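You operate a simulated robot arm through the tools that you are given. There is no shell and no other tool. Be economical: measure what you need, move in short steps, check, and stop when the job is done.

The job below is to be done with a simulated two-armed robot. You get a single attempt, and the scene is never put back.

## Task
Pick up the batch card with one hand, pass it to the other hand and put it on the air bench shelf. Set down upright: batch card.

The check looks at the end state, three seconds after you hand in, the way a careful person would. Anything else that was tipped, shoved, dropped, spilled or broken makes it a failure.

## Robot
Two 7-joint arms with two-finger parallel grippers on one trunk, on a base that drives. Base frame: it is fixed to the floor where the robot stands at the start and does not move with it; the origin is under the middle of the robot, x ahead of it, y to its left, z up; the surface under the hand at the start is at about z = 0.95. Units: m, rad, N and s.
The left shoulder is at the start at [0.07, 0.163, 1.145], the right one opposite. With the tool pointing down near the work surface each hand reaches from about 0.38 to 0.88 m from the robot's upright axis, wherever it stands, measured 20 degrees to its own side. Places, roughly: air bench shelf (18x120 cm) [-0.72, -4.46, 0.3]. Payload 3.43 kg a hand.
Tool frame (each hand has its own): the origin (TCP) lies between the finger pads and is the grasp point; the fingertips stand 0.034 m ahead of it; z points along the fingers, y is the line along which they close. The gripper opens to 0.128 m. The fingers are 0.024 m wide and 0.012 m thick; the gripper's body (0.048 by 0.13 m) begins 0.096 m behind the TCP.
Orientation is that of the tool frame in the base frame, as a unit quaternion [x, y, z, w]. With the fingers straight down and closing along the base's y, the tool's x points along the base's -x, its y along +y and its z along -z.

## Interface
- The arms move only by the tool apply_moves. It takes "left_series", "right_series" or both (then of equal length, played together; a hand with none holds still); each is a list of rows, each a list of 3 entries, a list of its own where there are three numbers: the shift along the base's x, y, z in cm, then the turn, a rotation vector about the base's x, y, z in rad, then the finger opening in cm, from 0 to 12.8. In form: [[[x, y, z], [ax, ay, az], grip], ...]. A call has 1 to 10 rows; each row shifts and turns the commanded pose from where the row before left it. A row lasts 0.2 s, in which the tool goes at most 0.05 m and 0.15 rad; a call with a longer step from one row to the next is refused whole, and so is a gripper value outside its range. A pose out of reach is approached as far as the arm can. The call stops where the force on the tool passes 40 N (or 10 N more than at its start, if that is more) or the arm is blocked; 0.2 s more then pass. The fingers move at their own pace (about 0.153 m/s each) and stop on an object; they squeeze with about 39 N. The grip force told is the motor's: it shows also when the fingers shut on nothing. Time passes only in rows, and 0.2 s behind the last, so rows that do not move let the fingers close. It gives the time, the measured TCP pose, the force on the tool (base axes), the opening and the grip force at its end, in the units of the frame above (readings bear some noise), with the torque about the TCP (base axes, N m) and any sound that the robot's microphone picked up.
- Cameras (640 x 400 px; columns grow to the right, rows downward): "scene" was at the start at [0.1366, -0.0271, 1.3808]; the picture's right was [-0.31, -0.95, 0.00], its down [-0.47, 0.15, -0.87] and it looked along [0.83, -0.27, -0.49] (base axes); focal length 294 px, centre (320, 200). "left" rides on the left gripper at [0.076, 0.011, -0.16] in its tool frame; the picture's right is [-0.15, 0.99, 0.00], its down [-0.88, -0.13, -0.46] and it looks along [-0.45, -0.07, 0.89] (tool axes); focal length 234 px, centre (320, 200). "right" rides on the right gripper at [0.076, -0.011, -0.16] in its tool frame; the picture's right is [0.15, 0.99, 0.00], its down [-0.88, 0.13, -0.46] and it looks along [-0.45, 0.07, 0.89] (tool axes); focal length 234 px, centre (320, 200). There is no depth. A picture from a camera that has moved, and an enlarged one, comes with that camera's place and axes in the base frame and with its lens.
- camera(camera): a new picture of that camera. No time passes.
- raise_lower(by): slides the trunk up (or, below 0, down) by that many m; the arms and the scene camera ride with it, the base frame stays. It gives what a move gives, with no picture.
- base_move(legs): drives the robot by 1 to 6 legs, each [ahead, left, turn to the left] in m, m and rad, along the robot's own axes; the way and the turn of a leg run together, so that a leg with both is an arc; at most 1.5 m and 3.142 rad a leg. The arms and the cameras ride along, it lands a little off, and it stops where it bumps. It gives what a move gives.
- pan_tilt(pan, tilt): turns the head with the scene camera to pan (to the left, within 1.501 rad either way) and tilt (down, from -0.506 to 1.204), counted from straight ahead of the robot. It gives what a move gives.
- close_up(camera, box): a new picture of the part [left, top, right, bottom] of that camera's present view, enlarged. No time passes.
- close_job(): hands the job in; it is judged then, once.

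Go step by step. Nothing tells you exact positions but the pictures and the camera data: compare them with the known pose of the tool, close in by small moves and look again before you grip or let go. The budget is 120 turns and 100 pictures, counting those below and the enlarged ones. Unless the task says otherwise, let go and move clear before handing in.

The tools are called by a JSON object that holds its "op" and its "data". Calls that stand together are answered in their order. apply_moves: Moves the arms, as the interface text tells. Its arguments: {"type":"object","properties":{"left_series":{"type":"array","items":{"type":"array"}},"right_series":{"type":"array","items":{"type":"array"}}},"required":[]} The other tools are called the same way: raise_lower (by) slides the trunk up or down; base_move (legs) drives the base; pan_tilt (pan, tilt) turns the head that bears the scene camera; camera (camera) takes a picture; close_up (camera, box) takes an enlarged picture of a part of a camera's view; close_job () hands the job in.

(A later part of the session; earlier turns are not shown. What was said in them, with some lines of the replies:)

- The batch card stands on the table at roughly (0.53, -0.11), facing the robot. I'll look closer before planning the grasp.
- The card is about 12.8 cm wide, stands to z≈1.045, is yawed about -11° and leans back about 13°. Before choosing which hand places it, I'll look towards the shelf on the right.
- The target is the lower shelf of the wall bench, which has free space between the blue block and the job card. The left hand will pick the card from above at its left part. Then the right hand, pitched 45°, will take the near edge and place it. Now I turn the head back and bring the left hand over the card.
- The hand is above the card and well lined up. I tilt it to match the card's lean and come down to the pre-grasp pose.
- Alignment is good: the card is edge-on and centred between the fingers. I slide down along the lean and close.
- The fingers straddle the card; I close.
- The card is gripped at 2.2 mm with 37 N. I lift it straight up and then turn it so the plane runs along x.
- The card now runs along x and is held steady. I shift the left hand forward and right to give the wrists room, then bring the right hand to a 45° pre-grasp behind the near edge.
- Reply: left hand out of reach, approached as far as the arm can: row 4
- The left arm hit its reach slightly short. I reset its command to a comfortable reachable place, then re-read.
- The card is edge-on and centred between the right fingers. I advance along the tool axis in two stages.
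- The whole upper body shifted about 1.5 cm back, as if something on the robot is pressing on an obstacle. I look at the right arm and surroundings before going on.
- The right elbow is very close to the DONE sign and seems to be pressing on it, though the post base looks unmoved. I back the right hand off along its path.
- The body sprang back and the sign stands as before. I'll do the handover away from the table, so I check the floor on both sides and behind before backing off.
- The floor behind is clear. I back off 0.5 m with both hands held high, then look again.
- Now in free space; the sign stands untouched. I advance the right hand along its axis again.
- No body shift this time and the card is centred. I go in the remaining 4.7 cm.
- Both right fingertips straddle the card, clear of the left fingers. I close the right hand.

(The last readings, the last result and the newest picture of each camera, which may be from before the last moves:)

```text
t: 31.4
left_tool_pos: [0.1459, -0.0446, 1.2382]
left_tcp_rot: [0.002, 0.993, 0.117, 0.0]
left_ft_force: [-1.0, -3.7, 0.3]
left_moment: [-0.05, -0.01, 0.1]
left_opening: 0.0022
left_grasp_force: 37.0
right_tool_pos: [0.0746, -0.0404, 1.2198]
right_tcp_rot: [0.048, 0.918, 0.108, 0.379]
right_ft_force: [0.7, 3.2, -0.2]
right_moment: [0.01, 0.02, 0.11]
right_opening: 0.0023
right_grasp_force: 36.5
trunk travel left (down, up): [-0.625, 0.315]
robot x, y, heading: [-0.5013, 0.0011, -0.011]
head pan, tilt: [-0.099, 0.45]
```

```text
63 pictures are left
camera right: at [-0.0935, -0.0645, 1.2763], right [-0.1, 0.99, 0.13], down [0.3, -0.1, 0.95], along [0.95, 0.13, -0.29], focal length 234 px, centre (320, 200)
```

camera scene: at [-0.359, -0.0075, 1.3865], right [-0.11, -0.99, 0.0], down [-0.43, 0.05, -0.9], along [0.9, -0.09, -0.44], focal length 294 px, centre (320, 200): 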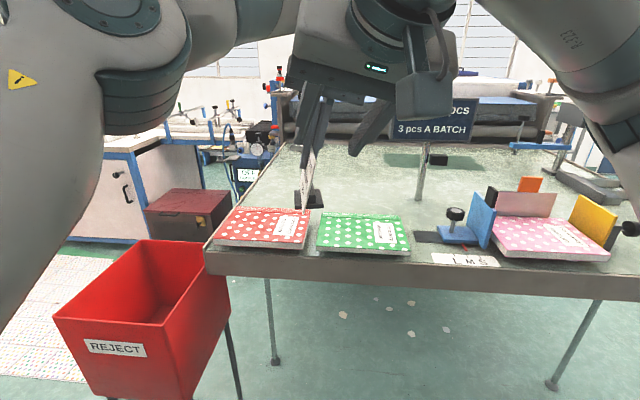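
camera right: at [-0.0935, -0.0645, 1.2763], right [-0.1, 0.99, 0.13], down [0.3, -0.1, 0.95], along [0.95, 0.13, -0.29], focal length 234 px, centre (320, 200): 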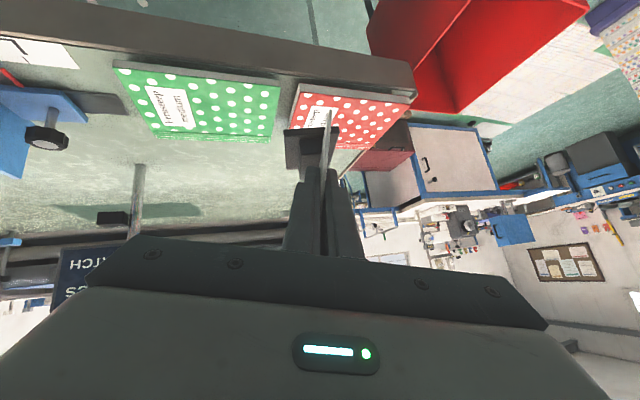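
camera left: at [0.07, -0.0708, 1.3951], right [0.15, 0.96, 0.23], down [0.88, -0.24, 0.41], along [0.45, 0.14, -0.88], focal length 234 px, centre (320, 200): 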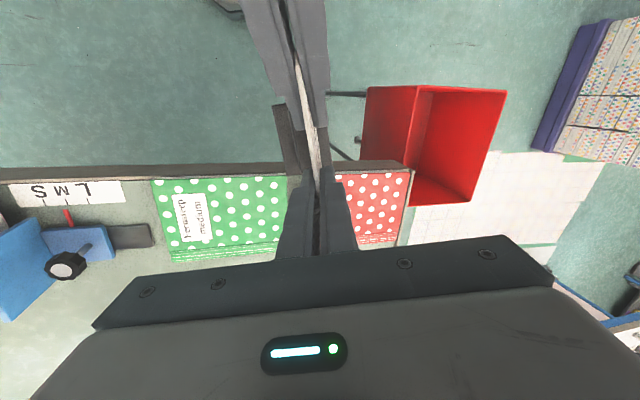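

Both hands hold the card with small forces. I open the left hand and withdraw it upwards along its axis.

{"op": "apply_moves", "data": {"left_series": [[[0, 0, 0], [0, 0, 0], 1], [[0, 0, 0], [0, 0, 0], 4], [[0, 0, 0], [0, 0, 0], 4], [[0, -0.5, 2], [0, 0, 0], 4], [[0, -0.7, 3], [0, 0, 0], 4], [[0, -0.7, 3], [0, 0, 0], 4], [[0, -0.7, 3], [0, 0, 0], 4]]}}

{"op": "camera", "data": {"camera": "left"}}

{"op": "camera", "data": {"camera": "right"}}

```text
t: 33.0
left_tool_pos: [0.1417, -0.0363, 1.301]
left_tcp_rot: [-0.007, 0.995, 0.104, -0.002]
left_ft_force: [0.5, 0.0, -0.2]
left_moment: [0.05, -0.02, 0.02]
left_opening: 0.04
left_grasp_force: 0.1
left hand out of reach, approached as far as the arm can: row 5, 6, 7
right_tool_pos: [0.075, -0.0402, 1.2204]
right_tcp_rot: [0.048, 0.918, 0.109, 0.38]
right_ft_force: [0.2, -0.1, -0.6]
right_moment: [0.01, 0.03, 0.0]
right_opening: 0.0024
right_grasp_force: 37.1
trunk travel left (down, up): [-0.625, 0.315]
robot x, y, heading: [-0.5011, 0.001, -0.005]
head pan, tilt: [-0.099, 0.45]
```

```text
62 pictures are left
camera left: at [0.0682, -0.0598, 1.4589], right [0.13, 0.97, 0.2], down [0.88, -0.21, 0.42], along [0.45, 0.12, -0.89], focal length 234 px, centre (320, 200)
```

left: 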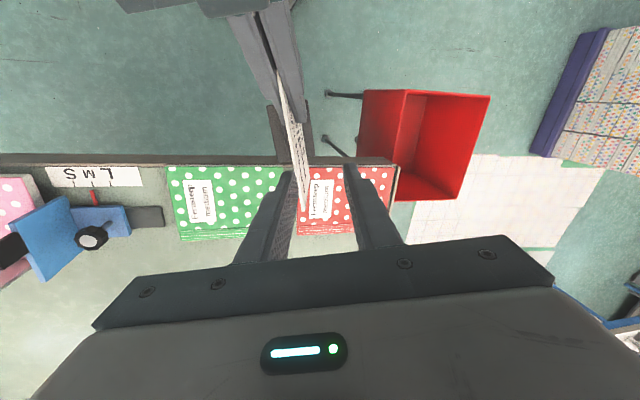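

```text
61 pictures are left
camera right: at [-0.0926, -0.0654, 1.2759], right [-0.1, 0.99, 0.13], down [0.3, -0.1, 0.95], along [0.95, 0.13, -0.29], focal length 234 px, centre (320, 200)
```

right: 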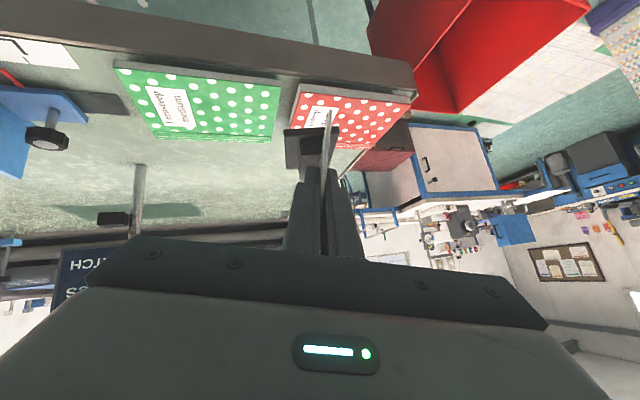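

The left hand is clear of the card top. I lower the right hand slightly for margin and then move the left hand aside.

{"op": "apply_moves", "data": {"right_series": [[[0, 0, -2], [0, 0, 0], 0], [[0, 0, -2], [0, 0, 0], 0], [[-1, 0, -1], [0, 0, 0], 0]]}}

{"op": "apply_moves", "data": {"left_series": [[[-1, 3, 0], [0, 0, 0], 4], [[-1, 4, 0], [0, 0, 0], 4], [[-1, 4, 0], [0, 0, 0], 4], [[-1, 4, 0], [0, 0, 0], 4], [[-2, 4, 0], [0, 0, 0], 4], [[-2, 4, 0], [0, 0, 0], 4]]}}

{"op": "camera", "data": {"camera": "scene"}}

```text
t: 33.8
left_tool_pos: [0.1437, -0.0342, 1.3]
left_tcp_rot: [-0.009, 0.994, 0.105, -0.001]
left_ft_force: [0.8, 0.2, -0.8]
left_moment: [-0.03, -0.01, 0.01]
left_opening: 0.0399
left_grasp_force: 0.0
right_tool_pos: [0.0651, -0.0405, 1.1715]
right_tcp_rot: [0.049, 0.918, 0.107, 0.38]
right_ft_force: [-0.6, -0.1, 0.0]
right_moment: [0.02, 0.04, 0.0]
right_opening: 0.0024
right_grasp_force: 36.7
trunk travel left (down, up): [-0.625, 0.315]
robot x, y, heading: [-0.4973, 0.0015, -0.005]
head pan, tilt: [-0.099, 0.45]
```

```text
t: 35.2
left_tool_pos: [0.0559, 0.1805, 1.2935]
left_tcp_rot: [0.002, 0.993, 0.117, 0.0]
left_ft_force: [0.0, 0.8, 0.8]
left_moment: [-0.05, -0.01, 0.0]
left_opening: 0.0399
left_grasp_force: 0.1
right_tool_pos: [0.0635, -0.0379, 1.1722]
right_tcp_rot: [0.048, 0.917, 0.107, 0.381]
right_ft_force: [-0.7, 0.3, -0.4]
right_moment: [-0.02, 0.02, 0.0]
right_opening: 0.0023
right_grasp_force: 36.7
trunk travel left (down, up): [-0.625, 0.315]
robot x, y, heading: [-0.4997, -0.0008, -0.006]
head pan, tilt: [-0.099, 0.45]
```

```text
60 pictures are left
camera scene: at [-0.3611, -0.0054, 1.3868], right [-0.1, -0.99, 0.0], down [-0.43, 0.04, -0.9], along [0.9, -0.1, -0.43], focal length 294 px, centre (320, 200)
```

scene: 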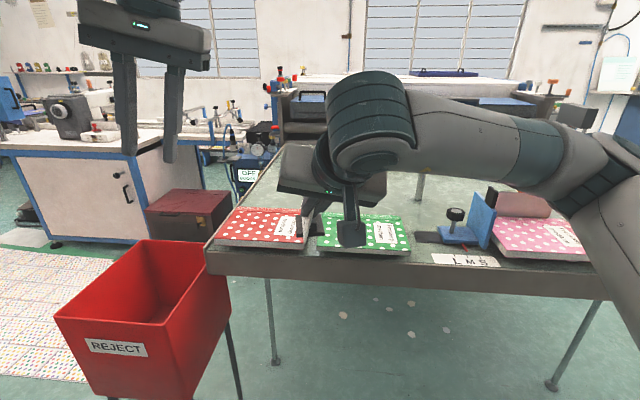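

The right hand alone holds the card. I turn in place to face the shelf side and look at the route.

{"op": "base_move", "data": {"legs": [[-0.1, 0, 0], [0, 0, -1.566]]}}

{"op": "pan_tilt", "data": {"pan": 0.0, "tilt": 0.45}}

{"op": "camera", "data": {"camera": "scene"}}

```text
t: 40.2
left_tool_pos: [-0.4387, -0.5599, 1.2923]
left_tcp_rot: [0.713, 0.692, 0.081, 0.083]
left_ft_force: [-0.5, 0.6, 0.2]
left_moment: [-0.02, 0.0, -0.03]
left_opening: 0.0398
left_grasp_force: 0.0
right_tool_pos: [-0.6554, -0.5625, 1.1721]
right_tcp_rot: [0.691, 0.606, -0.196, 0.342]
right_ft_force: [0.2, -0.3, 0.4]
right_moment: [0.02, -0.01, 0.01]
right_opening: 0.0022
right_grasp_force: 37.4
trunk travel left (down, up): [-0.625, 0.315]
robot x, y, heading: [-0.5962, 0.0059, -1.603]
head pan, tilt: [-0.099, 0.45]
```

```text
t: 40.9
left_tool_pos: [-0.4382, -0.5602, 1.2938]
left_tcp_rot: [0.713, 0.692, 0.082, 0.083]
left_ft_force: [0.4, 0.1, 0.7]
left_moment: [-0.02, 0.01, -0.01]
left_opening: 0.0399
left_grasp_force: 0.1
right_tool_pos: [-0.656, -0.5625, 1.1712]
right_tcp_rot: [0.69, 0.606, -0.197, 0.342]
right_ft_force: [0.0, -0.1, -1.0]
right_moment: [0.03, -0.02, 0.01]
right_opening: 0.0021
right_grasp_force: 37.3
trunk travel left (down, up): [-0.625, 0.315]
robot x, y, heading: [-0.6008, 0.0025, -1.603]
head pan, tilt: [0.0, 0.45]
```

```text
59 pictures are left
camera scene: at [-0.6043, -0.1392, 1.3866], right [-1.0, 0.03, 0.0], down [0.01, 0.44, -0.9], along [-0.03, -0.9, -0.44], focal length 294 px, centre (320, 200)
```

scene: 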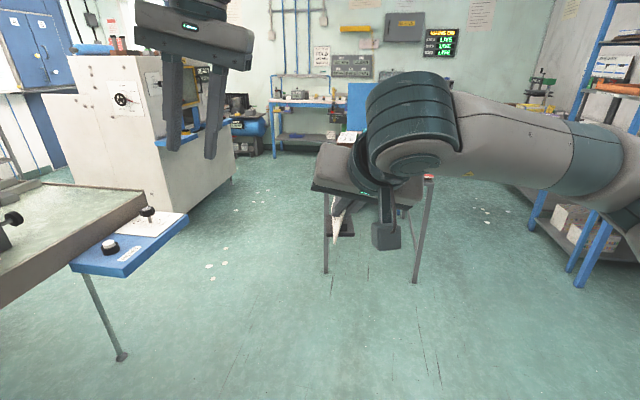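

The route is: straight on, then a diagonal between the blue fixture and the small table. I go to the gap first and look again.

{"op": "base_move", "data": {"legs": [[0.6, 0, 0.033], [0.75, 0.15, 0]]}}

{"op": "camera", "data": {"camera": "scene"}}

```text
t: 48.0
left_tool_pos: [-0.26, -1.8966, 1.2935]
left_tcp_rot: [0.697, 0.708, 0.084, 0.082]
left_ft_force: [0.6, 0.1, 0.0]
left_moment: [0.02, 0.0, 0.0]
left_opening: 0.0399
left_grasp_force: 0.0
right_tool_pos: [-0.4785, -1.9076, 1.1708]
right_tcp_rot: [0.676, 0.622, -0.189, 0.346]
right_ft_force: [-0.1, 0.5, 0.1]
right_moment: [-0.02, 0.0, -0.02]
right_opening: 0.0023
right_grasp_force: 37.0
trunk travel left (down, up): [-0.625, 0.315]
robot x, y, heading: [-0.449, -1.3406, -1.552]
head pan, tilt: [0.0, 0.45]
```

```text
58 pictures are left
camera scene: at [-0.4464, -1.4832, 1.3866], right [-1.0, -0.02, 0.0], down [-0.01, 0.44, -0.9], along [0.02, -0.9, -0.44], focal length 294 px, centre (320, 200)
```

scene: 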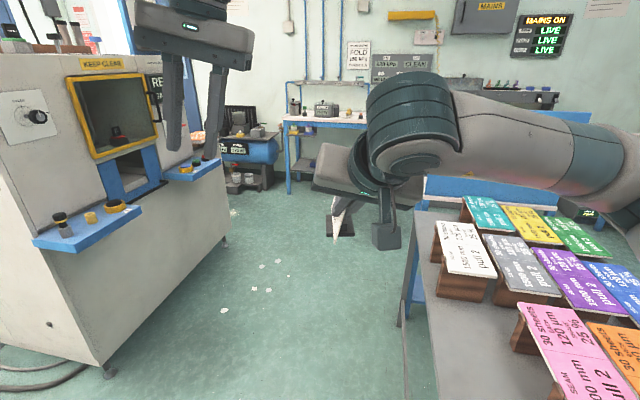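

The corridor between the small table and the machine is about 0.77 m wide. I check how far my left elbow sticks out.

{"op": "pan_tilt", "data": {"pan": 1.0, "tilt": 0.6}}

{"op": "camera", "data": {"camera": "scene"}}

{"op": "pan_tilt", "data": {"pan": -1.0, "tilt": 0.7}}

{"op": "camera", "data": {"camera": "scene"}}

```text
t: 49.3
left_tool_pos: [-0.2595, -1.8963, 1.2934]
left_tcp_rot: [0.696, 0.708, 0.084, 0.082]
left_ft_force: [-0.3, 0.0, 0.1]
left_moment: [0.02, 0.02, -0.01]
left_opening: 0.0399
left_grasp_force: 0.1
right_tool_pos: [-0.477, -1.9084, 1.1713]
right_tcp_rot: [0.675, 0.623, -0.188, 0.347]
right_ft_force: [1.0, 0.2, 0.4]
right_moment: [0.02, -0.01, -0.02]
right_opening: 0.0023
right_grasp_force: 36.7
trunk travel left (down, up): [-0.625, 0.315]
robot x, y, heading: [-0.4462, -1.3407, -1.554]
head pan, tilt: [1.0, 0.6]
```

```text
57 pictures are left
camera scene: at [-0.3728, -1.4379, 1.373], right [-0.53, -0.85, 0.0], down [-0.48, 0.3, -0.83], along [0.7, -0.43, -0.56], focal length 294 px, centre (320, 200)
```

scene: 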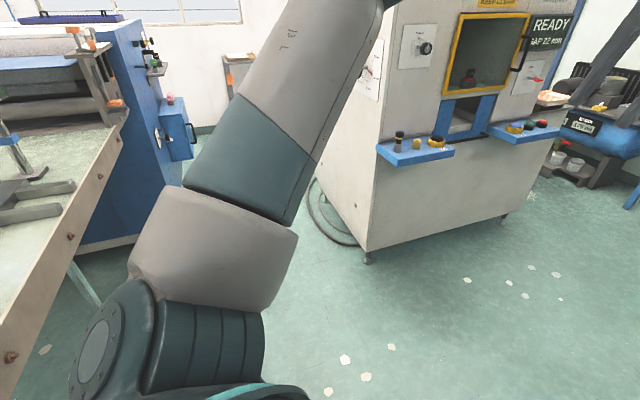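

```text
t: 51.2
left_tool_pos: [-0.2609, -1.896, 1.2937]
left_tcp_rot: [0.696, 0.709, 0.083, 0.082]
left_ft_force: [0.2, -0.4, -0.6]
left_moment: [-0.03, 0.01, -0.03]
left_opening: 0.0397
left_grasp_force: 0.0
right_tool_pos: [-0.477, -1.9085, 1.1718]
right_tcp_rot: [0.676, 0.623, -0.188, 0.347]
right_ft_force: [0.3, 0.3, 0.2]
right_moment: [-0.01, 0.02, 0.0]
right_opening: 0.0022
right_grasp_force: 37.3
trunk travel left (down, up): [-0.625, 0.315]
robot x, y, heading: [-0.4511, -1.342, -1.55]
head pan, tilt: [-1.0, 0.7]
```

```text
56 pictures are left
camera scene: at [-0.5186, -1.4386, 1.3644], right [-0.56, 0.83, 0.0], down [0.54, 0.36, -0.76], along [-0.64, -0.42, -0.64], focal length 294 px, centre (320, 200)
```

scene: 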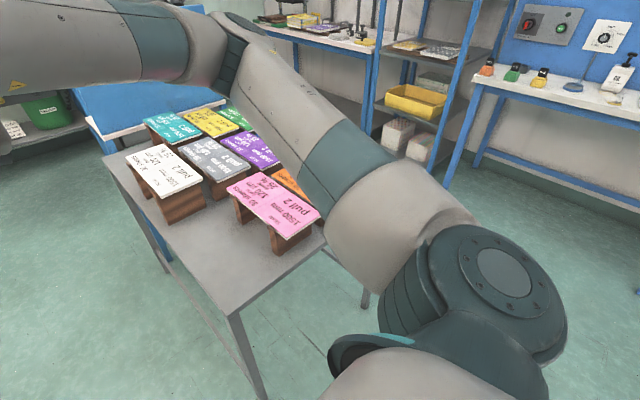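

The arms are carried high, so the corridor is fine. I shift left and drive through.

{"op": "base_move", "data": {"legs": [[0.25, 0.17, -0.018], [1.1, 0, 0]]}}

{"op": "pan_tilt", "data": {"pan": -0.2, "tilt": 0.5}}

{"op": "camera", "data": {"camera": "scene"}}

```text
t: 58.5
left_tool_pos: [-0.0967, -3.2545, 1.2934]
left_tcp_rot: [0.703, 0.702, 0.082, 0.083]
left_ft_force: [0.5, 0.1, 0.7]
left_moment: [-0.02, -0.01, -0.02]
left_opening: 0.04
left_grasp_force: 0.1
right_tool_pos: [-0.3125, -3.2623, 1.1711]
right_tcp_rot: [0.682, 0.615, -0.192, 0.344]
right_ft_force: [0.4, -0.4, -0.1]
right_moment: [0.02, 0.01, -0.02]
right_opening: 0.0021
right_grasp_force: 37.4
trunk travel left (down, up): [-0.625, 0.315]
robot x, y, heading: [-0.2717, -2.6946, -1.572]
head pan, tilt: [-1.0, 0.7]
```

```text
t: 59.7
left_tool_pos: [-0.0961, -3.256, 1.2932]
left_tcp_rot: [0.703, 0.701, 0.083, 0.083]
left_ft_force: [-0.3, 0.0, -0.7]
left_moment: [-0.04, 0.0, 0.01]
left_opening: 0.0399
left_grasp_force: 0.1
right_tool_pos: [-0.3136, -3.2631, 1.171]
right_tcp_rot: [0.683, 0.615, -0.192, 0.344]
right_ft_force: [-0.4, -0.1, -0.7]
right_moment: [0.06, -0.01, 0.04]
right_opening: 0.0024
right_grasp_force: 36.8
trunk travel left (down, up): [-0.625, 0.315]
robot x, y, heading: [-0.2698, -2.7005, -1.581]
head pan, tilt: [-0.201, 0.499]
```

```text
55 pictures are left
camera scene: at [-0.2911, -2.8359, 1.3821], right [-0.98, 0.2, 0.0], down [0.1, 0.47, -0.88], along [-0.18, -0.86, -0.48], focal length 294 px, centre (320, 200)
```

scene: 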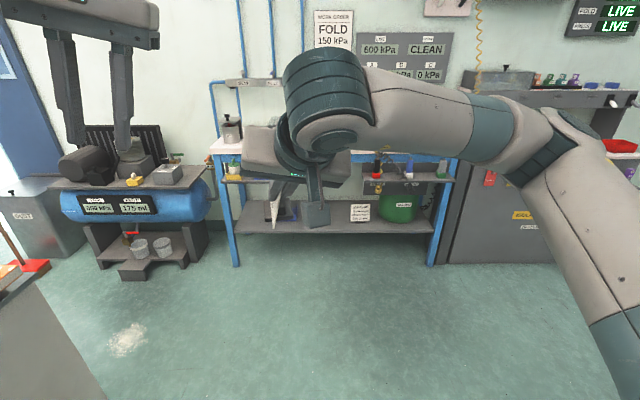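

The bench is angled about 0.19 rad relative to my axes, so I need a heading near -1.76. I turn, drive closer, and tuck the left hand back so it stays clear of the bench when I lower.

{"op": "base_move", "data": {"legs": [[0, 0, -0.185], [0.73, 0.01, 0]]}}

{"op": "apply_moves", "data": {"left_series": [[[3, 2.8, 0], [0, 0, 0], 4], [[3, 2.8, 0], [0, 0, 0], 2], [[3, 2.8, 0], [0, 0, 0], 0], [[3, 2.8, 0], [0, 0, 0], 0], [[3, 2.8, 0], [0, 0, 0], 0]]}}

{"op": "pan_tilt", "data": {"pan": 0.1, "tilt": 0.65}}

{"op": "camera", "data": {"camera": "scene"}}

```text
t: 64.3
left_tool_pos: [-0.3356, -3.9909, 1.2931]
left_tcp_rot: [0.768, 0.63, 0.074, 0.09]
left_ft_force: [-0.5, -0.1, 0.4]
left_moment: [-0.01, 0.0, -0.04]
left_opening: 0.04
left_grasp_force: 0.1
right_tool_pos: [-0.5498, -3.957, 1.1703]
right_tcp_rot: [0.739, 0.546, -0.224, 0.324]
right_ft_force: [0.3, -0.2, -0.3]
right_moment: [0.07, 0.01, 0.01]
right_opening: 0.0022
right_grasp_force: 36.9
trunk travel left (down, up): [-0.625, 0.315]
robot x, y, heading: [-0.401, -3.4142, -1.769]
head pan, tilt: [-0.201, 0.499]
```

```text
t: 65.5
left_tool_pos: [-0.1842, -3.8481, 1.294]
left_tcp_rot: [0.769, 0.629, 0.074, 0.091]
left_ft_force: [-0.2, 0.3, -0.7]
left_moment: [-0.05, 0.02, -0.02]
left_opening: 0.0001
left_grasp_force: 32.8
right_tool_pos: [-0.5493, -3.9548, 1.173]
right_tcp_rot: [0.738, 0.547, -0.225, 0.326]
right_ft_force: [0.2, -1.2, 0.6]
right_moment: [0.02, 0.02, -0.01]
right_opening: 0.0024
right_grasp_force: 37.6
trunk travel left (down, up): [-0.625, 0.315]
robot x, y, heading: [-0.4019, -3.4098, -1.767]
head pan, tilt: [-0.201, 0.499]
```

```text
t: 66.3
left_tool_pos: [-0.1849, -3.8507, 1.2928]
left_tcp_rot: [0.768, 0.63, 0.074, 0.09]
left_ft_force: [0.5, -0.5, 0.1]
left_moment: [-0.02, 0.02, 0.02]
left_opening: 0.0001
left_grasp_force: 32.8
right_tool_pos: [-0.5505, -3.9564, 1.1711]
right_tcp_rot: [0.739, 0.547, -0.224, 0.324]
right_ft_force: [-0.8, -0.7, 1.1]
right_moment: [0.04, 0.04, 0.0]
right_opening: 0.0021
right_grasp_force: 37.2
trunk travel left (down, up): [-0.625, 0.315]
robot x, y, heading: [-0.4029, -3.412, -1.768]
head pan, tilt: [0.099, 0.649]
```

```text
54 pictures are left
camera scene: at [-0.4202, -3.5449, 1.3687], right [-1.0, 0.1, 0.0], down [0.06, 0.6, -0.8], along [-0.08, -0.79, -0.6], focal length 294 px, centre (320, 200)
```

scene: 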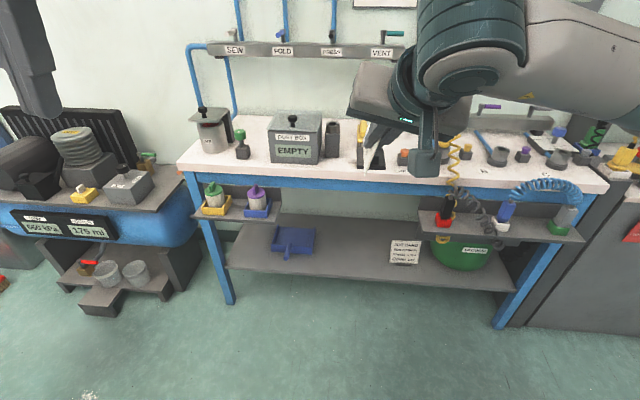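

The shelf has about 30 cm free between the blue block (x≈-0.49) and the job card (x≈-0.85), so I aim for a card centre near (-0.685, -4.45). I lower the trunk here in the open.

{"op": "raise_lower", "data": {"by": -0.6}}

{"op": "pan_tilt", "data": {"pan": 0.0, "tilt": 0.3}}

{"op": "camera", "data": {"camera": "scene"}}

{"op": "camera", "data": {"camera": "right"}}

```text
refused: -0.6 is not a number from -0.4 to 0.4
```

```text
t: 67.2
left_tool_pos: [-0.1847, -3.8511, 1.2933]
left_tcp_rot: [0.768, 0.629, 0.074, 0.09]
left_ft_force: [-0.3, -0.7, 0.1]
left_moment: [0.0, 0.05, 0.02]
left_opening: 0.0001
left_grasp_force: 32.9
right_tool_pos: [-0.55, -3.958, 1.1709]
right_tcp_rot: [0.738, 0.547, -0.225, 0.325]
right_ft_force: [0.1, 0.2, 0.6]
right_moment: [0.05, -0.02, 0.0]
right_opening: 0.0025
right_grasp_force: 37.2
trunk travel left (down, up): [-0.625, 0.315]
robot x, y, heading: [-0.4034, -3.4049, -1.771]
head pan, tilt: [0.0, 0.3]
```

```text
53 pictures are left
camera scene: at [-0.4296, -3.5497, 1.4004], right [-0.98, 0.2, 0.0], down [0.06, 0.29, -0.95], along [-0.19, -0.94, -0.3], focal length 294 px, centre (320, 200)
```

scene: 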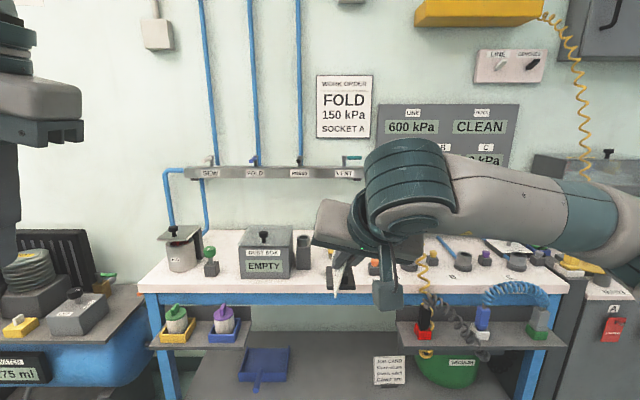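

```text
52 pictures are left
camera right: at [-0.5427, -3.7893, 1.2273], right [0.99, -0.09, 0.13], down [-0.15, -0.28, 0.95], along [-0.05, -0.96, -0.29], focal length 234 px, centre (320, 200)
```

right: 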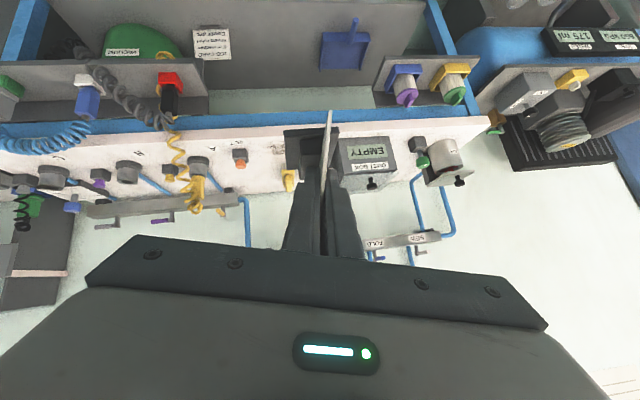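

The card is held stably. I lower the trunk in two steps.

{"op": "raise_lower", "data": {"by": -0.3}}

{"op": "raise_lower", "data": {"by": -0.3}}

{"op": "camera", "data": {"camera": "scene"}}

{"op": "camera", "data": {"camera": "right"}}

```text
t: 70.2
left_tool_pos: [-0.1854, -3.8495, 0.9944]
left_tcp_rot: [0.768, 0.63, 0.074, 0.089]
left_ft_force: [0.0, 0.7, 0.0]
left_moment: [-0.01, 0.0, 0.01]
left_opening: 0.0
left_grasp_force: 32.7
right_tool_pos: [-0.5495, -3.9573, 0.8722]
right_tcp_rot: [0.739, 0.546, -0.225, 0.324]
right_ft_force: [-0.1, -0.2, -0.2]
right_moment: [0.0, -0.01, 0.01]
right_opening: 0.0021
right_grasp_force: 36.8
trunk travel left (down, up): [-0.325, 0.615]
robot x, y, heading: [-0.397, -3.4097, -1.77]
head pan, tilt: [0.0, 0.3]
```

```text
t: 73.2
left_tool_pos: [-0.1852, -3.8496, 0.6933]
left_tcp_rot: [0.768, 0.629, 0.074, 0.09]
left_ft_force: [-0.1, 0.3, 0.7]
left_moment: [-0.03, 0.03, 0.02]
left_opening: 0.0
left_grasp_force: 32.9
right_tool_pos: [-0.5493, -3.957, 0.5716]
right_tcp_rot: [0.739, 0.547, -0.224, 0.324]
right_ft_force: [-0.7, 0.2, 0.3]
right_moment: [0.03, 0.0, 0.0]
right_opening: 0.0027
right_grasp_force: 37.0
trunk travel left (down, up): [-0.025, 0.915]
robot x, y, heading: [-0.4027, -3.4126, -1.772]
head pan, tilt: [0.0, 0.3]
```

```text
51 pictures are left
camera scene: at [-0.4296, -3.5495, 0.8006], right [-0.98, 0.2, 0.0], down [0.06, 0.29, -0.96], along [-0.19, -0.94, -0.3], focal length 294 px, centre (320, 200)
```

scene: 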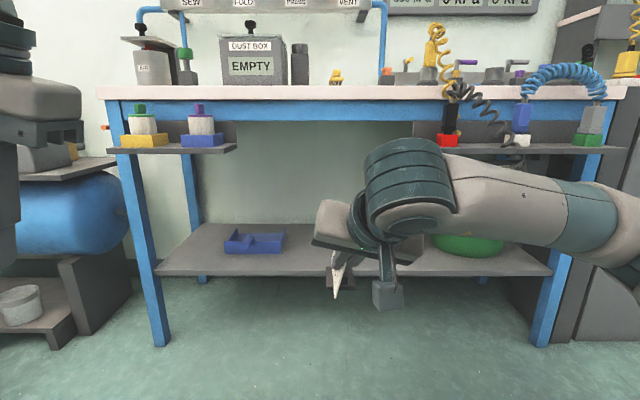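

```text
50 pictures are left
camera right: at [-0.5427, -3.7891, 0.6274], right [0.99, -0.09, 0.13], down [-0.15, -0.28, 0.95], along [-0.05, -0.96, -0.29], focal length 234 px, centre (320, 200)
```

right: 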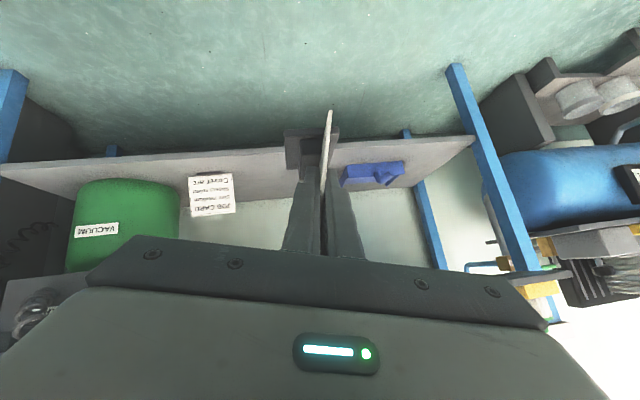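

The trunk is down and the path to the free spot is clear. I drive 0.27 m closer and then look before extending the arm.

{"op": "base_move", "data": {"legs": [[0.27, -0.035, 0]]}}

{"op": "apply_moves", "data": {"right_series": [[[-0.6, -2.9, 0], [0, 0, 0], 0], [[-0.6, -2.9, 0], [0, 0, 0], 0], [[-0.6, -2.9, -2], [0, 0, 0], 0], [[0, 0, -3], [0, 0, 0], 0]]}}

{"op": "camera", "data": {"camera": "scene"}}

{"op": "camera", "data": {"camera": "right"}}

```text
t: 75.1
left_tool_pos: [-0.279, -4.1183, 0.6944]
left_tcp_rot: [0.77, 0.627, 0.074, 0.09]
left_ft_force: [-0.2, 0.5, 0.0]
left_moment: [-0.02, 0.0, -0.01]
left_opening: 0.0001
left_grasp_force: 32.9
right_tool_pos: [-0.6456, -4.2237, 0.5708]
right_tcp_rot: [0.741, 0.543, -0.226, 0.324]
right_ft_force: [-0.5, -0.8, 0.2]
right_moment: [0.02, 0.0, 0.0]
right_opening: 0.0024
right_grasp_force: 36.6
trunk travel left (down, up): [-0.025, 0.915]
robot x, y, heading: [-0.4908, -3.6784, -1.779]
head pan, tilt: [0.0, 0.3]
```

```text
t: 76.1
left_tool_pos: [-0.2808, -4.1187, 0.6927]
left_tcp_rot: [0.771, 0.626, 0.074, 0.091]
left_ft_force: [-0.2, 0.2, -0.5]
left_moment: [0.01, 0.02, 0.02]
left_opening: 0.0
left_grasp_force: 33.1
right_tool_pos: [-0.6628, -4.3086, 0.5217]
right_tcp_rot: [0.741, 0.543, -0.227, 0.324]
right_ft_force: [0.3, -0.4, -0.8]
right_moment: [0.05, -0.02, -0.01]
right_opening: 0.0023
right_grasp_force: 37.5
trunk travel left (down, up): [-0.025, 0.915]
robot x, y, heading: [-0.4893, -3.678, -1.778]
head pan, tilt: [0.0, 0.3]
```

```text
49 pictures are left
camera scene: at [-0.5213, -3.8168, 0.8005], right [-0.98, 0.2, 0.0], down [0.06, 0.29, -0.96], along [-0.2, -0.94, -0.3], focal length 294 px, centre (320, 200)
```

scene: 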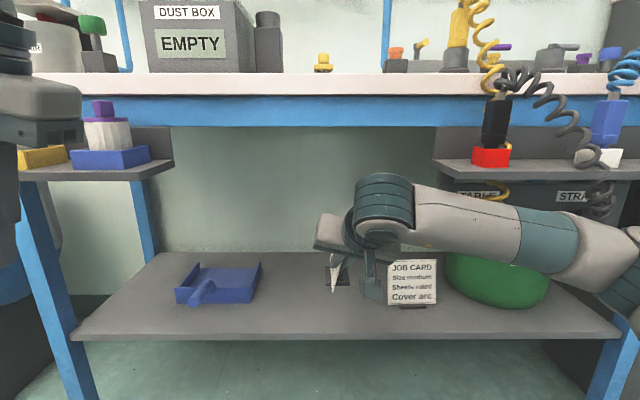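

```text
48 pictures are left
camera right: at [-0.6545, -4.1408, 0.5781], right [0.99, -0.1, 0.13], down [-0.15, -0.28, 0.95], along [-0.06, -0.96, -0.29], focal length 234 px, centre (320, 200)
```

right: 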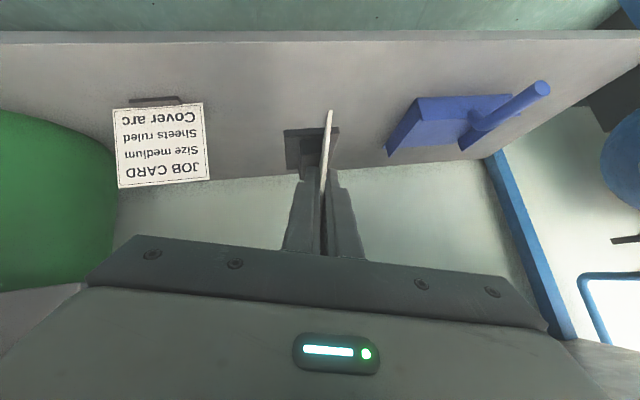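

The free spot is straight ahead. I extend the remaining ~12 cm and come down to about 6 cm above the shelf.

{"op": "apply_moves", "data": {"right_series": [[[-0.43, -2.9, 0], [0, 0, 0], 0], [[-0.43, -2.9, 0], [0, 0, 0], 0], [[-0.43, -2.9, -1], [0, 0, 0], 0], [[-0.43, -2.9, -2], [0, 0, 0], 0], [[0, 0, -3], [0, 0, 0], 0], [[0, 0, -3], [0, 0, 0], 0], [[0, 0, 0], [0, 0, 0], 0]]}}

{"op": "camera", "data": {"camera": "scene"}}

{"op": "camera", "data": {"camera": "right"}}

```text
t: 77.7
left_tool_pos: [-0.2806, -4.1204, 0.6926]
left_tcp_rot: [0.771, 0.627, 0.072, 0.091]
left_ft_force: [-1.1, 0.6, -1.1]
left_moment: [-0.01, -0.01, 0.0]
left_opening: 0.0
left_grasp_force: 32.9
right_tool_pos: [-0.6801, -4.424, 0.4293]
right_tcp_rot: [0.741, 0.543, -0.226, 0.323]
right_ft_force: [-0.4, 0.0, 0.9]
right_moment: [0.02, 0.02, -0.01]
right_opening: 0.0022
right_grasp_force: 36.7
trunk travel left (down, up): [-0.025, 0.915]
robot x, y, heading: [-0.4904, -3.6776, -1.783]
head pan, tilt: [0.0, 0.3]
```

```text
47 pictures are left
camera scene: at [-0.5213, -3.8169, 0.8005], right [-0.98, 0.2, 0.0], down [0.06, 0.29, -0.96], along [-0.2, -0.94, -0.3], focal length 294 px, centre (320, 200)
```

scene: 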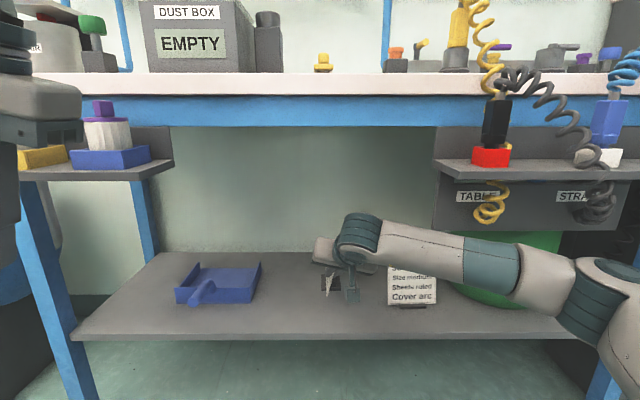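

```text
46 pictures are left
camera right: at [-0.6712, -4.2577, 0.4853], right [0.99, -0.1, 0.13], down [-0.15, -0.28, 0.95], along [-0.06, -0.96, -0.29], focal length 234 px, centre (320, 200)
```

right: 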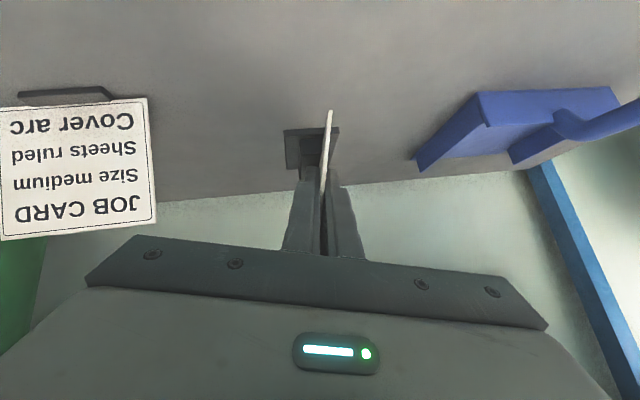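

The card is above the free spot, but the right elbow is low near the bench's right end. I check its clearance before the last 6 cm.

{"op": "pan_tilt", "data": {"pan": -0.7, "tilt": 0.5}}

{"op": "camera", "data": {"camera": "scene"}}

```text
t: 78.8
left_tool_pos: [-0.2806, -4.119, 0.6935]
left_tcp_rot: [0.771, 0.626, 0.073, 0.091]
left_ft_force: [-0.5, -0.6, 0.2]
left_moment: [0.02, 0.03, 0.01]
left_opening: 0.0
left_grasp_force: 32.7
right_tool_pos: [-0.6796, -4.4247, 0.4287]
right_tcp_rot: [0.741, 0.543, -0.226, 0.323]
right_ft_force: [0.3, -0.6, 0.5]
right_moment: [0.02, -0.04, -0.01]
right_opening: 0.0023
right_grasp_force: 36.9
trunk travel left (down, up): [-0.025, 0.915]
robot x, y, heading: [-0.4968, -3.6738, -1.778]
head pan, tilt: [-0.7, 0.499]
```

```text
45 pictures are left
camera scene: at [-0.5737, -3.7816, 0.7821], right [-0.62, 0.79, 0.0], down [0.38, 0.3, -0.88], along [-0.69, -0.54, -0.48], focal length 294 px, centre (320, 200)
```

scene: 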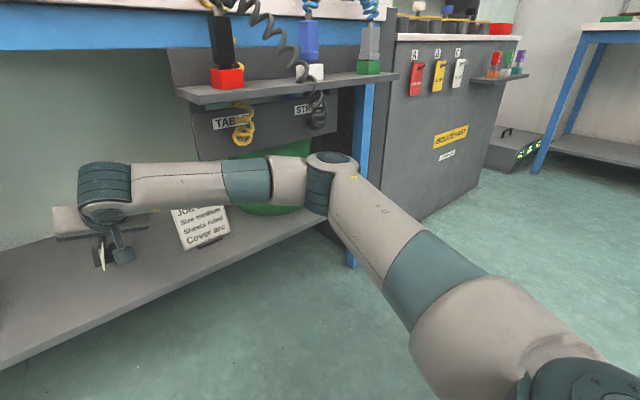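

The elbow is at about (-0.97, -4.08, 0.57), well clear. I lower 4.5 cm and check the gap.

{"op": "pan_tilt", "data": {"pan": -0.05, "tilt": 0.5}}

{"op": "apply_moves", "data": {"right_series": [[[0, 0, -1.5], [0, 0, 0], 0], [[0, 0, -1.5], [0, 0, 0], 0], [[0, 0, -1.5], [0, 0, 0], 0], [[0, 0, 0], [0, 0, 0], 0]]}}

{"op": "close_up", "data": {"camera": "scene", "box": [250, 130, 410, 230]}}

{"op": "close_up", "data": {"camera": "right", "box": [240, 80, 400, 180]}}

```text
t: 79.8
left_tool_pos: [-0.2792, -4.1201, 0.6933]
left_tcp_rot: [0.771, 0.626, 0.074, 0.09]
left_ft_force: [-0.1, -0.1, -0.2]
left_moment: [0.02, 0.0, 0.03]
left_opening: 0.0
left_grasp_force: 32.8
right_tool_pos: [-0.6797, -4.4248, 0.4301]
right_tcp_rot: [0.741, 0.543, -0.226, 0.323]
right_ft_force: [0.9, -0.2, 0.3]
right_moment: [0.02, -0.04, -0.02]
right_opening: 0.0024
right_grasp_force: 36.8
trunk travel left (down, up): [-0.025, 0.915]
robot x, y, heading: [-0.4895, -3.6755, -1.777]
head pan, tilt: [-0.051, 0.499]
```

```text
t: 80.8
left_tool_pos: [-0.2796, -4.1196, 0.6947]
left_tcp_rot: [0.771, 0.626, 0.073, 0.09]
left_ft_force: [-0.2, -0.4, -0.4]
left_moment: [0.0, 0.02, 0.01]
left_opening: 0.0001
left_grasp_force: 33.0
right_tool_pos: [-0.6809, -4.4262, 0.3842]
right_tcp_rot: [0.741, 0.543, -0.226, 0.323]
right_ft_force: [0.5, 0.6, -0.3]
right_moment: [0.02, 0.0, -0.03]
right_opening: 0.0022
right_grasp_force: 36.9
trunk travel left (down, up): [-0.025, 0.915]
robot x, y, heading: [-0.4948, -3.6775, -1.778]
head pan, tilt: [-0.051, 0.499]
```

```text
4.00 times, centred on (330, 180) of scene
camera zoom: at [-0.5253, -3.8135, 0.7821], right [-0.97, 0.25, 0.0], down [0.12, 0.46, -0.88], along [-0.22, -0.85, -0.48], focal length 1176 px, centre (280, 280)
```

zoom: 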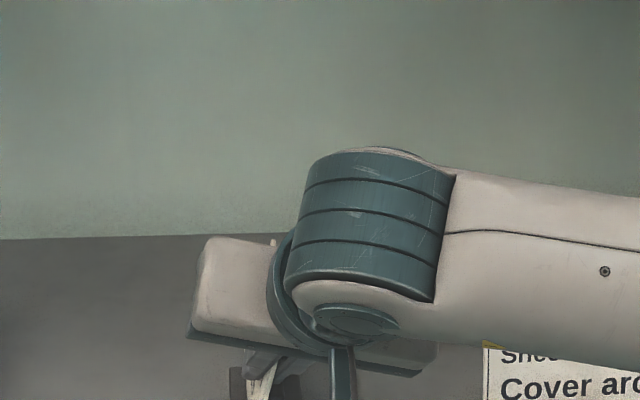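

```text
4.00 times, centred on (320, 130) of right
camera zoom: at [-0.6717, -4.2585, 0.4402], right [0.99, -0.1, 0.13], down [-0.15, -0.28, 0.95], along [-0.06, -0.96, -0.29], focal length 937 px, centre (320, 480)
```

zoom: 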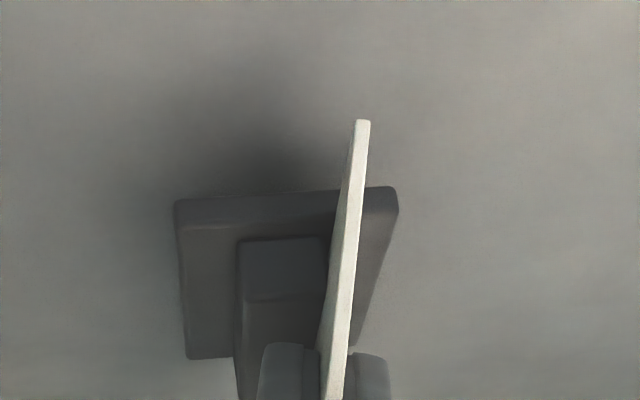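

About 2 cm should remain. I lower in small steps and watch the force.

{"op": "apply_moves", "data": {"right_series": [[[0, 0, -0.6], [0, 0, 0], 0], [[0, 0, -0.6], [0, 0, 0], 0], [[0, 0, 0], [0, 0, 0], 0]]}}

{"op": "close_up", "data": {"camera": "right", "box": [240, 80, 400, 180]}}

```text
t: 81.6
left_tool_pos: [-0.28, -4.1202, 0.6937]
left_tcp_rot: [0.771, 0.626, 0.073, 0.091]
left_ft_force: [0.2, -0.5, -0.1]
left_moment: [-0.01, 0.02, -0.02]
left_opening: 0.0
left_grasp_force: 32.6
right_tool_pos: [-0.6812, -4.4259, 0.373]
right_tcp_rot: [0.741, 0.543, -0.226, 0.323]
right_ft_force: [-0.4, 0.1, 0.0]
right_moment: [0.02, 0.0, -0.02]
right_opening: 0.0024
right_grasp_force: 37.1
trunk travel left (down, up): [-0.025, 0.915]
robot x, y, heading: [-0.4926, -3.6785, -1.777]
head pan, tilt: [-0.051, 0.499]
```

```text
4.00 times, centred on (320, 130) of right
camera zoom: at [-0.6719, -4.2587, 0.4293], right [0.99, -0.1, 0.13], down [-0.15, -0.28, 0.95], along [-0.06, -0.96, -0.29], focal length 937 px, centre (320, 480)
```

zoom: 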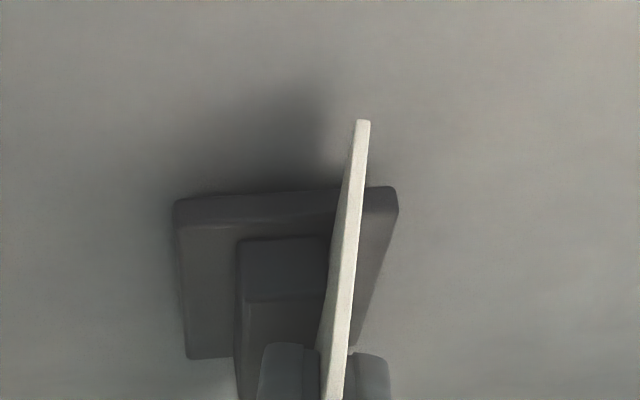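

{"op": "apply_moves", "data": {"right_series": [[[0, 0, -0.3], [0, 0, 0], 0], [[0, 0, -0.3], [0, 0, 0], 0]]}}

{"op": "apply_moves", "data": {"right_series": [[[0, 0, -0.25], [0, 0, 0], 0], [[0, 0, 0], [0, 0, 0], 0]]}}

{"op": "close_up", "data": {"camera": "right", "box": [240, 80, 400, 180]}}

```text
t: 82.2
left_tool_pos: [-0.2801, -4.1191, 0.6928]
left_tcp_rot: [0.771, 0.627, 0.073, 0.091]
left_ft_force: [0.4, 0.9, 0.3]
left_moment: [0.0, 0.0, -0.01]
left_opening: 0.0
left_grasp_force: 33.2
right_tool_pos: [-0.6801, -4.4269, 0.3677]
right_tcp_rot: [0.74, 0.544, -0.227, 0.324]
right_ft_force: [0.4, 0.8, 0.0]
right_moment: [0.07, -0.03, 0.01]
right_opening: 0.0021
right_grasp_force: 37.0
trunk travel left (down, up): [-0.025, 0.915]
robot x, y, heading: [-0.4925, -3.6778, -1.781]
head pan, tilt: [-0.051, 0.499]
```

```text
t: 82.8
left_tool_pos: [-0.28, -4.1201, 0.6944]
left_tcp_rot: [0.77, 0.627, 0.073, 0.09]
left_ft_force: [0.6, -0.2, 0.4]
left_moment: [0.04, -0.03, 0.0]
left_opening: 0.0
left_grasp_force: 33.2
right_tool_pos: [-0.6822, -4.426, 0.3661]
right_tcp_rot: [0.741, 0.543, -0.226, 0.325]
right_ft_force: [-0.2, 0.1, 0.3]
right_moment: [-0.17, -0.03, 0.02]
right_opening: 0.0021
right_grasp_force: 37.1
trunk travel left (down, up): [-0.025, 0.915]
robot x, y, heading: [-0.4936, -3.6737, -1.776]
head pan, tilt: [-0.051, 0.499]
```

```text
4.00 times, centred on (320, 130) of right
camera zoom: at [-0.6718, -4.2587, 0.4222], right [0.99, -0.1, 0.13], down [-0.15, -0.28, 0.95], along [-0.06, -0.96, -0.29], focal length 937 px, centre (320, 480)
```

zoom: 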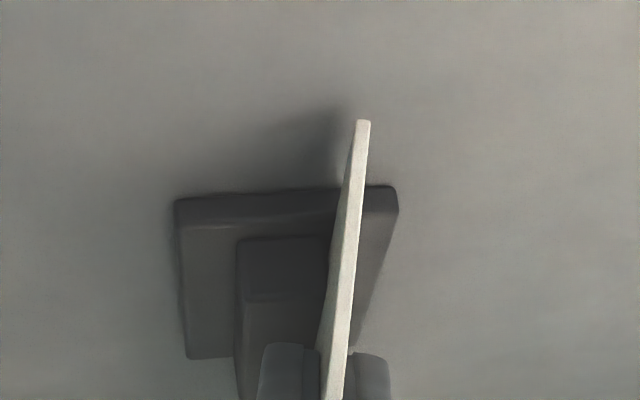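

A small moment shows up, maybe first contact. I continue in 2 mm steps.

{"op": "apply_moves", "data": {"right_series": [[[0, 0, -0.2], [0, 0, 0], 0], [[0, 0, 0], [0, 0, 0], 0]]}}

```text
t: 83.4
left_tool_pos: [-0.2788, -4.1195, 0.6945]
left_tcp_rot: [0.77, 0.627, 0.073, 0.092]
left_ft_force: [-0.2, 0.0, -0.5]
left_moment: [0.03, 0.0, 0.0]
left_opening: 0.0
left_grasp_force: 33.6
right_tool_pos: [-0.6808, -4.4265, 0.3666]
right_tcp_rot: [0.74, 0.543, -0.226, 0.325]
right_ft_force: [0.0, -1.9, 6.3]
right_moment: [-0.65, -0.03, -0.08]
right_opening: 0.0024
right_grasp_force: 37.0
trunk travel left (down, up): [-0.025, 0.915]
robot x, y, heading: [-0.4924, -3.6794, -1.778]
head pan, tilt: [-0.051, 0.499]
```

The far edge of the base touches first (6 N, moment says ~8 cm ahead). I pitch the card up slightly to seat it flat.

{"op": "apply_moves", "data": {"right_series": [[[0, 0, 0], [-0.0147, 0.003, 0], 0], [[0, 0, -0.1], [0, 0, 0], 0], [[0, 0, 0], [0, 0, 0], 0]]}}

```text
t: 84.2
left_tool_pos: [-0.2796, -4.119, 0.6945]
left_tcp_rot: [0.771, 0.626, 0.073, 0.091]
left_ft_force: [0.2, 0.0, -0.2]
left_moment: [-0.02, 0.02, 0.01]
left_opening: 0.0
left_grasp_force: 33.5
right_tool_pos: [-0.6802, -4.4262, 0.365]
right_tcp_rot: [0.738, 0.542, -0.231, 0.329]
right_ft_force: [-1.2, 3.5, 12.5]
right_moment: [-0.05, -0.28, 0.07]
right_opening: 0.0025
right_grasp_force: 37.1
trunk travel left (down, up): [-0.025, 0.915]
robot x, y, heading: [-0.4935, -3.6814, -1.776]
head pan, tilt: [-0.051, 0.499]
```

It is now seated nearly flat. I take off the load by a millimetre, then open slowly.

{"op": "apply_moves", "data": {"right_series": [[[0, 0, 0.15], [0, 0, 0], 0], [[0, 0, 0], [0, 0, 0], 0]]}}

{"op": "apply_moves", "data": {"right_series": [[[0, 0, 0], [0, 0, 0], 0.5], [[0, 0, 0], [0, 0, 0], 1], [[0, 0, 0], [0, 0, 0], 2], [[0, 0, 0], [0, 0, 0], 3], [[0, 0, 0], [0, 0, 0], 3]]}}

{"op": "camera", "data": {"camera": "right"}}

```text
t: 84.8
left_tool_pos: [-0.279, -4.1182, 0.6947]
left_tcp_rot: [0.771, 0.626, 0.073, 0.092]
left_ft_force: [-0.1, 0.2, 0.5]
left_moment: [-0.02, 0.01, 0.0]
left_opening: 0.0
left_grasp_force: 32.5
right_tool_pos: [-0.6791, -4.4254, 0.3651]
right_tcp_rot: [0.738, 0.542, -0.232, 0.329]
right_ft_force: [1.0, -0.9, 10.1]
right_moment: [-0.16, -0.39, 0.0]
right_opening: 0.0023
right_grasp_force: 36.9
trunk travel left (down, up): [-0.025, 0.915]
robot x, y, heading: [-0.4951, -3.6813, -1.773]
head pan, tilt: [-0.051, 0.499]
```

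```text
t: 86.0
left_tool_pos: [-0.279, -4.1207, 0.6945]
left_tcp_rot: [0.771, 0.626, 0.073, 0.09]
left_ft_force: [0.5, 0.9, -0.8]
left_moment: [0.02, 0.01, 0.02]
left_opening: 0.0
left_grasp_force: 33.1
right_tool_pos: [-0.6805, -4.4267, 0.3655]
right_tcp_rot: [0.738, 0.542, -0.231, 0.329]
right_ft_force: [0.0, 0.9, -0.3]
right_moment: [-0.01, -0.01, 0.03]
right_opening: 0.0299
right_grasp_force: 0.1
trunk travel left (down, up): [-0.025, 0.915]
robot x, y, heading: [-0.4913, -3.6754, -1.778]
head pan, tilt: [-0.051, 0.499]
```

```text
40 pictures are left
camera right: at [-0.672, -4.2571, 0.4177], right [0.99, -0.1, 0.13], down [-0.15, -0.26, 0.95], along [-0.06, -0.96, -0.27], focal length 234 px, centre (320, 200)
```

right: 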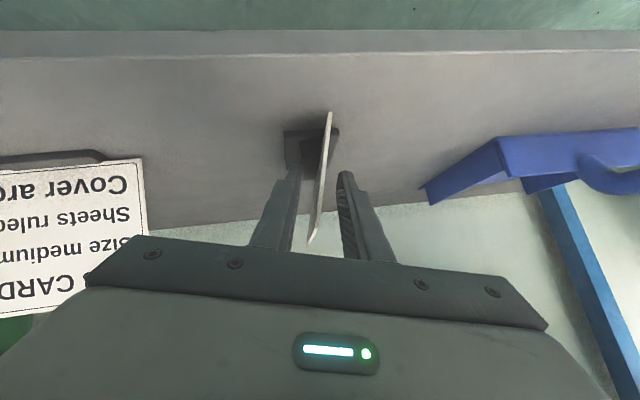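

The card stands free on its base. I open a bit wider and withdraw along the tool axis.

{"op": "apply_moves", "data": {"right_series": [[[0, 0, 0], [0, 0, 0], 5], [[-0.03, 1.47, 1.35], [0, 0, 0], 5], [[-0.03, 1.47, 1.35], [0, 0, 0], 5], [[-0.05, 2.2, 2.0], [0, 0, 0], 5], [[-0.05, 2.2, 2.0], [0, 0, 0], 5], [[-0.05, 2.2, 2.0], [0, 0, 0], 5], [[0.3, 2.8, 1.5], [0, 0, 0], 5]]}}

{"op": "camera", "data": {"camera": "right"}}

{"op": "camera", "data": {"camera": "scene"}}

```text
t: 87.6
left_tool_pos: [-0.2812, -4.1195, 0.6941]
left_tcp_rot: [0.771, 0.626, 0.074, 0.09]
left_ft_force: [0.0, 0.0, 0.1]
left_moment: [0.0, -0.01, 0.01]
left_opening: 0.0
left_grasp_force: 33.0
right_tool_pos: [-0.6798, -4.3001, 0.4666]
right_tcp_rot: [0.738, 0.542, -0.232, 0.329]
right_ft_force: [0.6, -0.2, 0.6]
right_moment: [0.0, 0.0, 0.0]
right_opening: 0.05
right_grasp_force: 0.2
trunk travel left (down, up): [-0.025, 0.915]
robot x, y, heading: [-0.4922, -3.6779, -1.777]
head pan, tilt: [-0.051, 0.499]
```

```text
39 pictures are left
camera right: at [-0.6707, -4.1325, 0.5194], right [0.99, -0.1, 0.13], down [-0.15, -0.26, 0.95], along [-0.06, -0.96, -0.27], focal length 234 px, centre (320, 200)
```

right: 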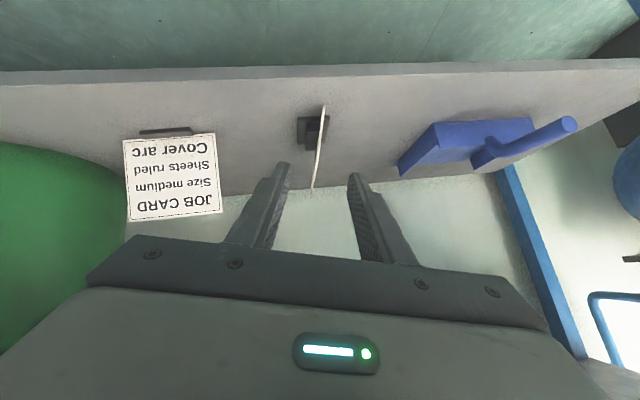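

```text
38 pictures are left
camera scene: at [-0.5253, -3.8134, 0.7821], right [-0.97, 0.25, 0.0], down [0.12, 0.46, -0.88], along [-0.22, -0.85, -0.48], focal length 294 px, centre (320, 200)
```

scene: 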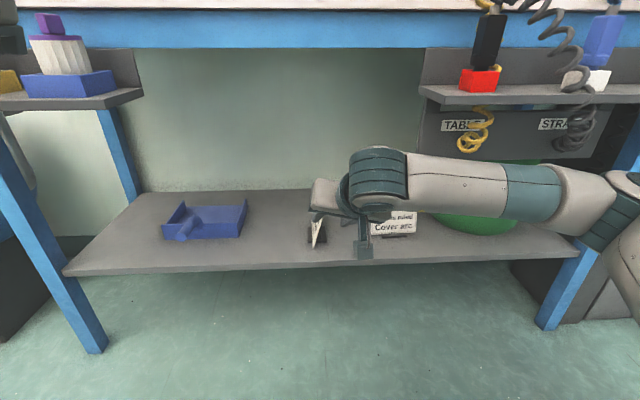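

The card stands upright on the shelf. I back the robot off and take a final look.

{"op": "base_move", "data": {"legs": [[-0.25, 0, 0]]}}

{"op": "camera", "data": {"camera": "scene"}}

{"op": "close_up", "data": {"camera": "right", "box": [200, 80, 440, 230]}}

```text
t: 89.5
left_tool_pos: [-0.229, -3.8731, 0.6933]
left_tcp_rot: [0.77, 0.627, 0.073, 0.091]
left_ft_force: [-0.3, -0.2, -0.4]
left_moment: [0.02, -0.01, 0.0]
left_opening: 0.0
left_grasp_force: 32.8
right_tool_pos: [-0.6291, -4.0545, 0.4651]
right_tcp_rot: [0.737, 0.543, -0.231, 0.329]
right_ft_force: [0.2, -0.2, 0.4]
right_moment: [-0.01, -0.02, -0.05]
right_opening: 0.05
right_grasp_force: 0.1
trunk travel left (down, up): [-0.025, 0.915]
robot x, y, heading: [-0.4388, -3.4305, -1.778]
head pan, tilt: [-0.051, 0.499]
```

```text
37 pictures are left
camera scene: at [-0.4737, -3.5665, 0.7821], right [-0.97, 0.25, 0.0], down [0.12, 0.46, -0.88], along [-0.22, -0.85, -0.48], focal length 294 px, centre (320, 200)
```

scene: 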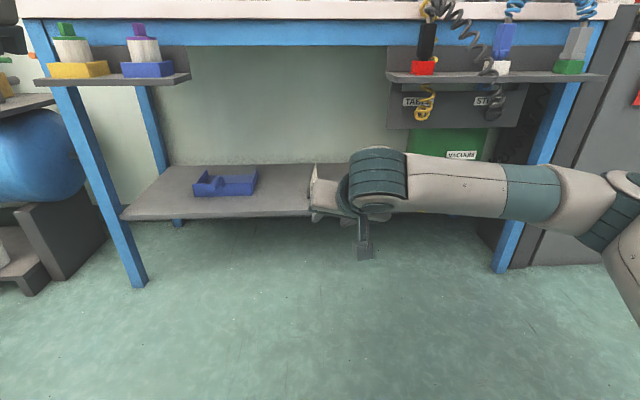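

```text
2.67 times, centred on (320, 155) of right
camera zoom: at [-0.6189, -3.8858, 0.5191], right [0.99, -0.1, 0.13], down [-0.15, -0.26, 0.95], along [-0.06, -0.96, -0.27], focal length 624 px, centre (320, 320)
```

zoom: 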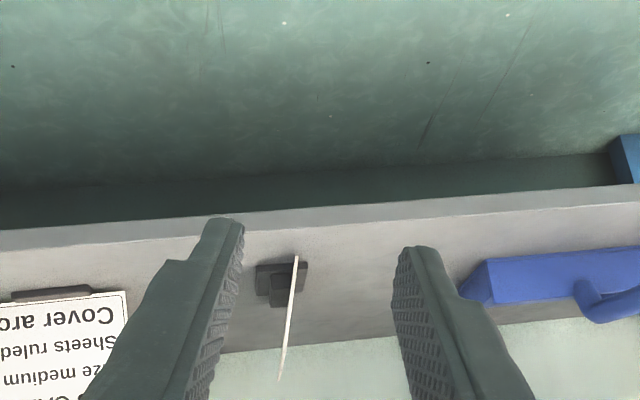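

The card stands upright on the shelf, nothing near it has moved, and both hands are clear, so I hand in.

{"op": "close_job", "data": {}}

```text
The job is handed in.
```

The batch card was picked up with the left hand, passed to the right hand, and set upright on the air bench shelf. In the last pictures it stands free between the blue block and the job card, and nothing near it has moved.

During the first handover attempt, at about 17 s, the robot's body was pushed back 1.5 cm. The cause was probably the right elbow pressing on the DONE sign. I backed off and did the handover away from the table. In pictures taken afterwards the sign was upright and its post had not moved.
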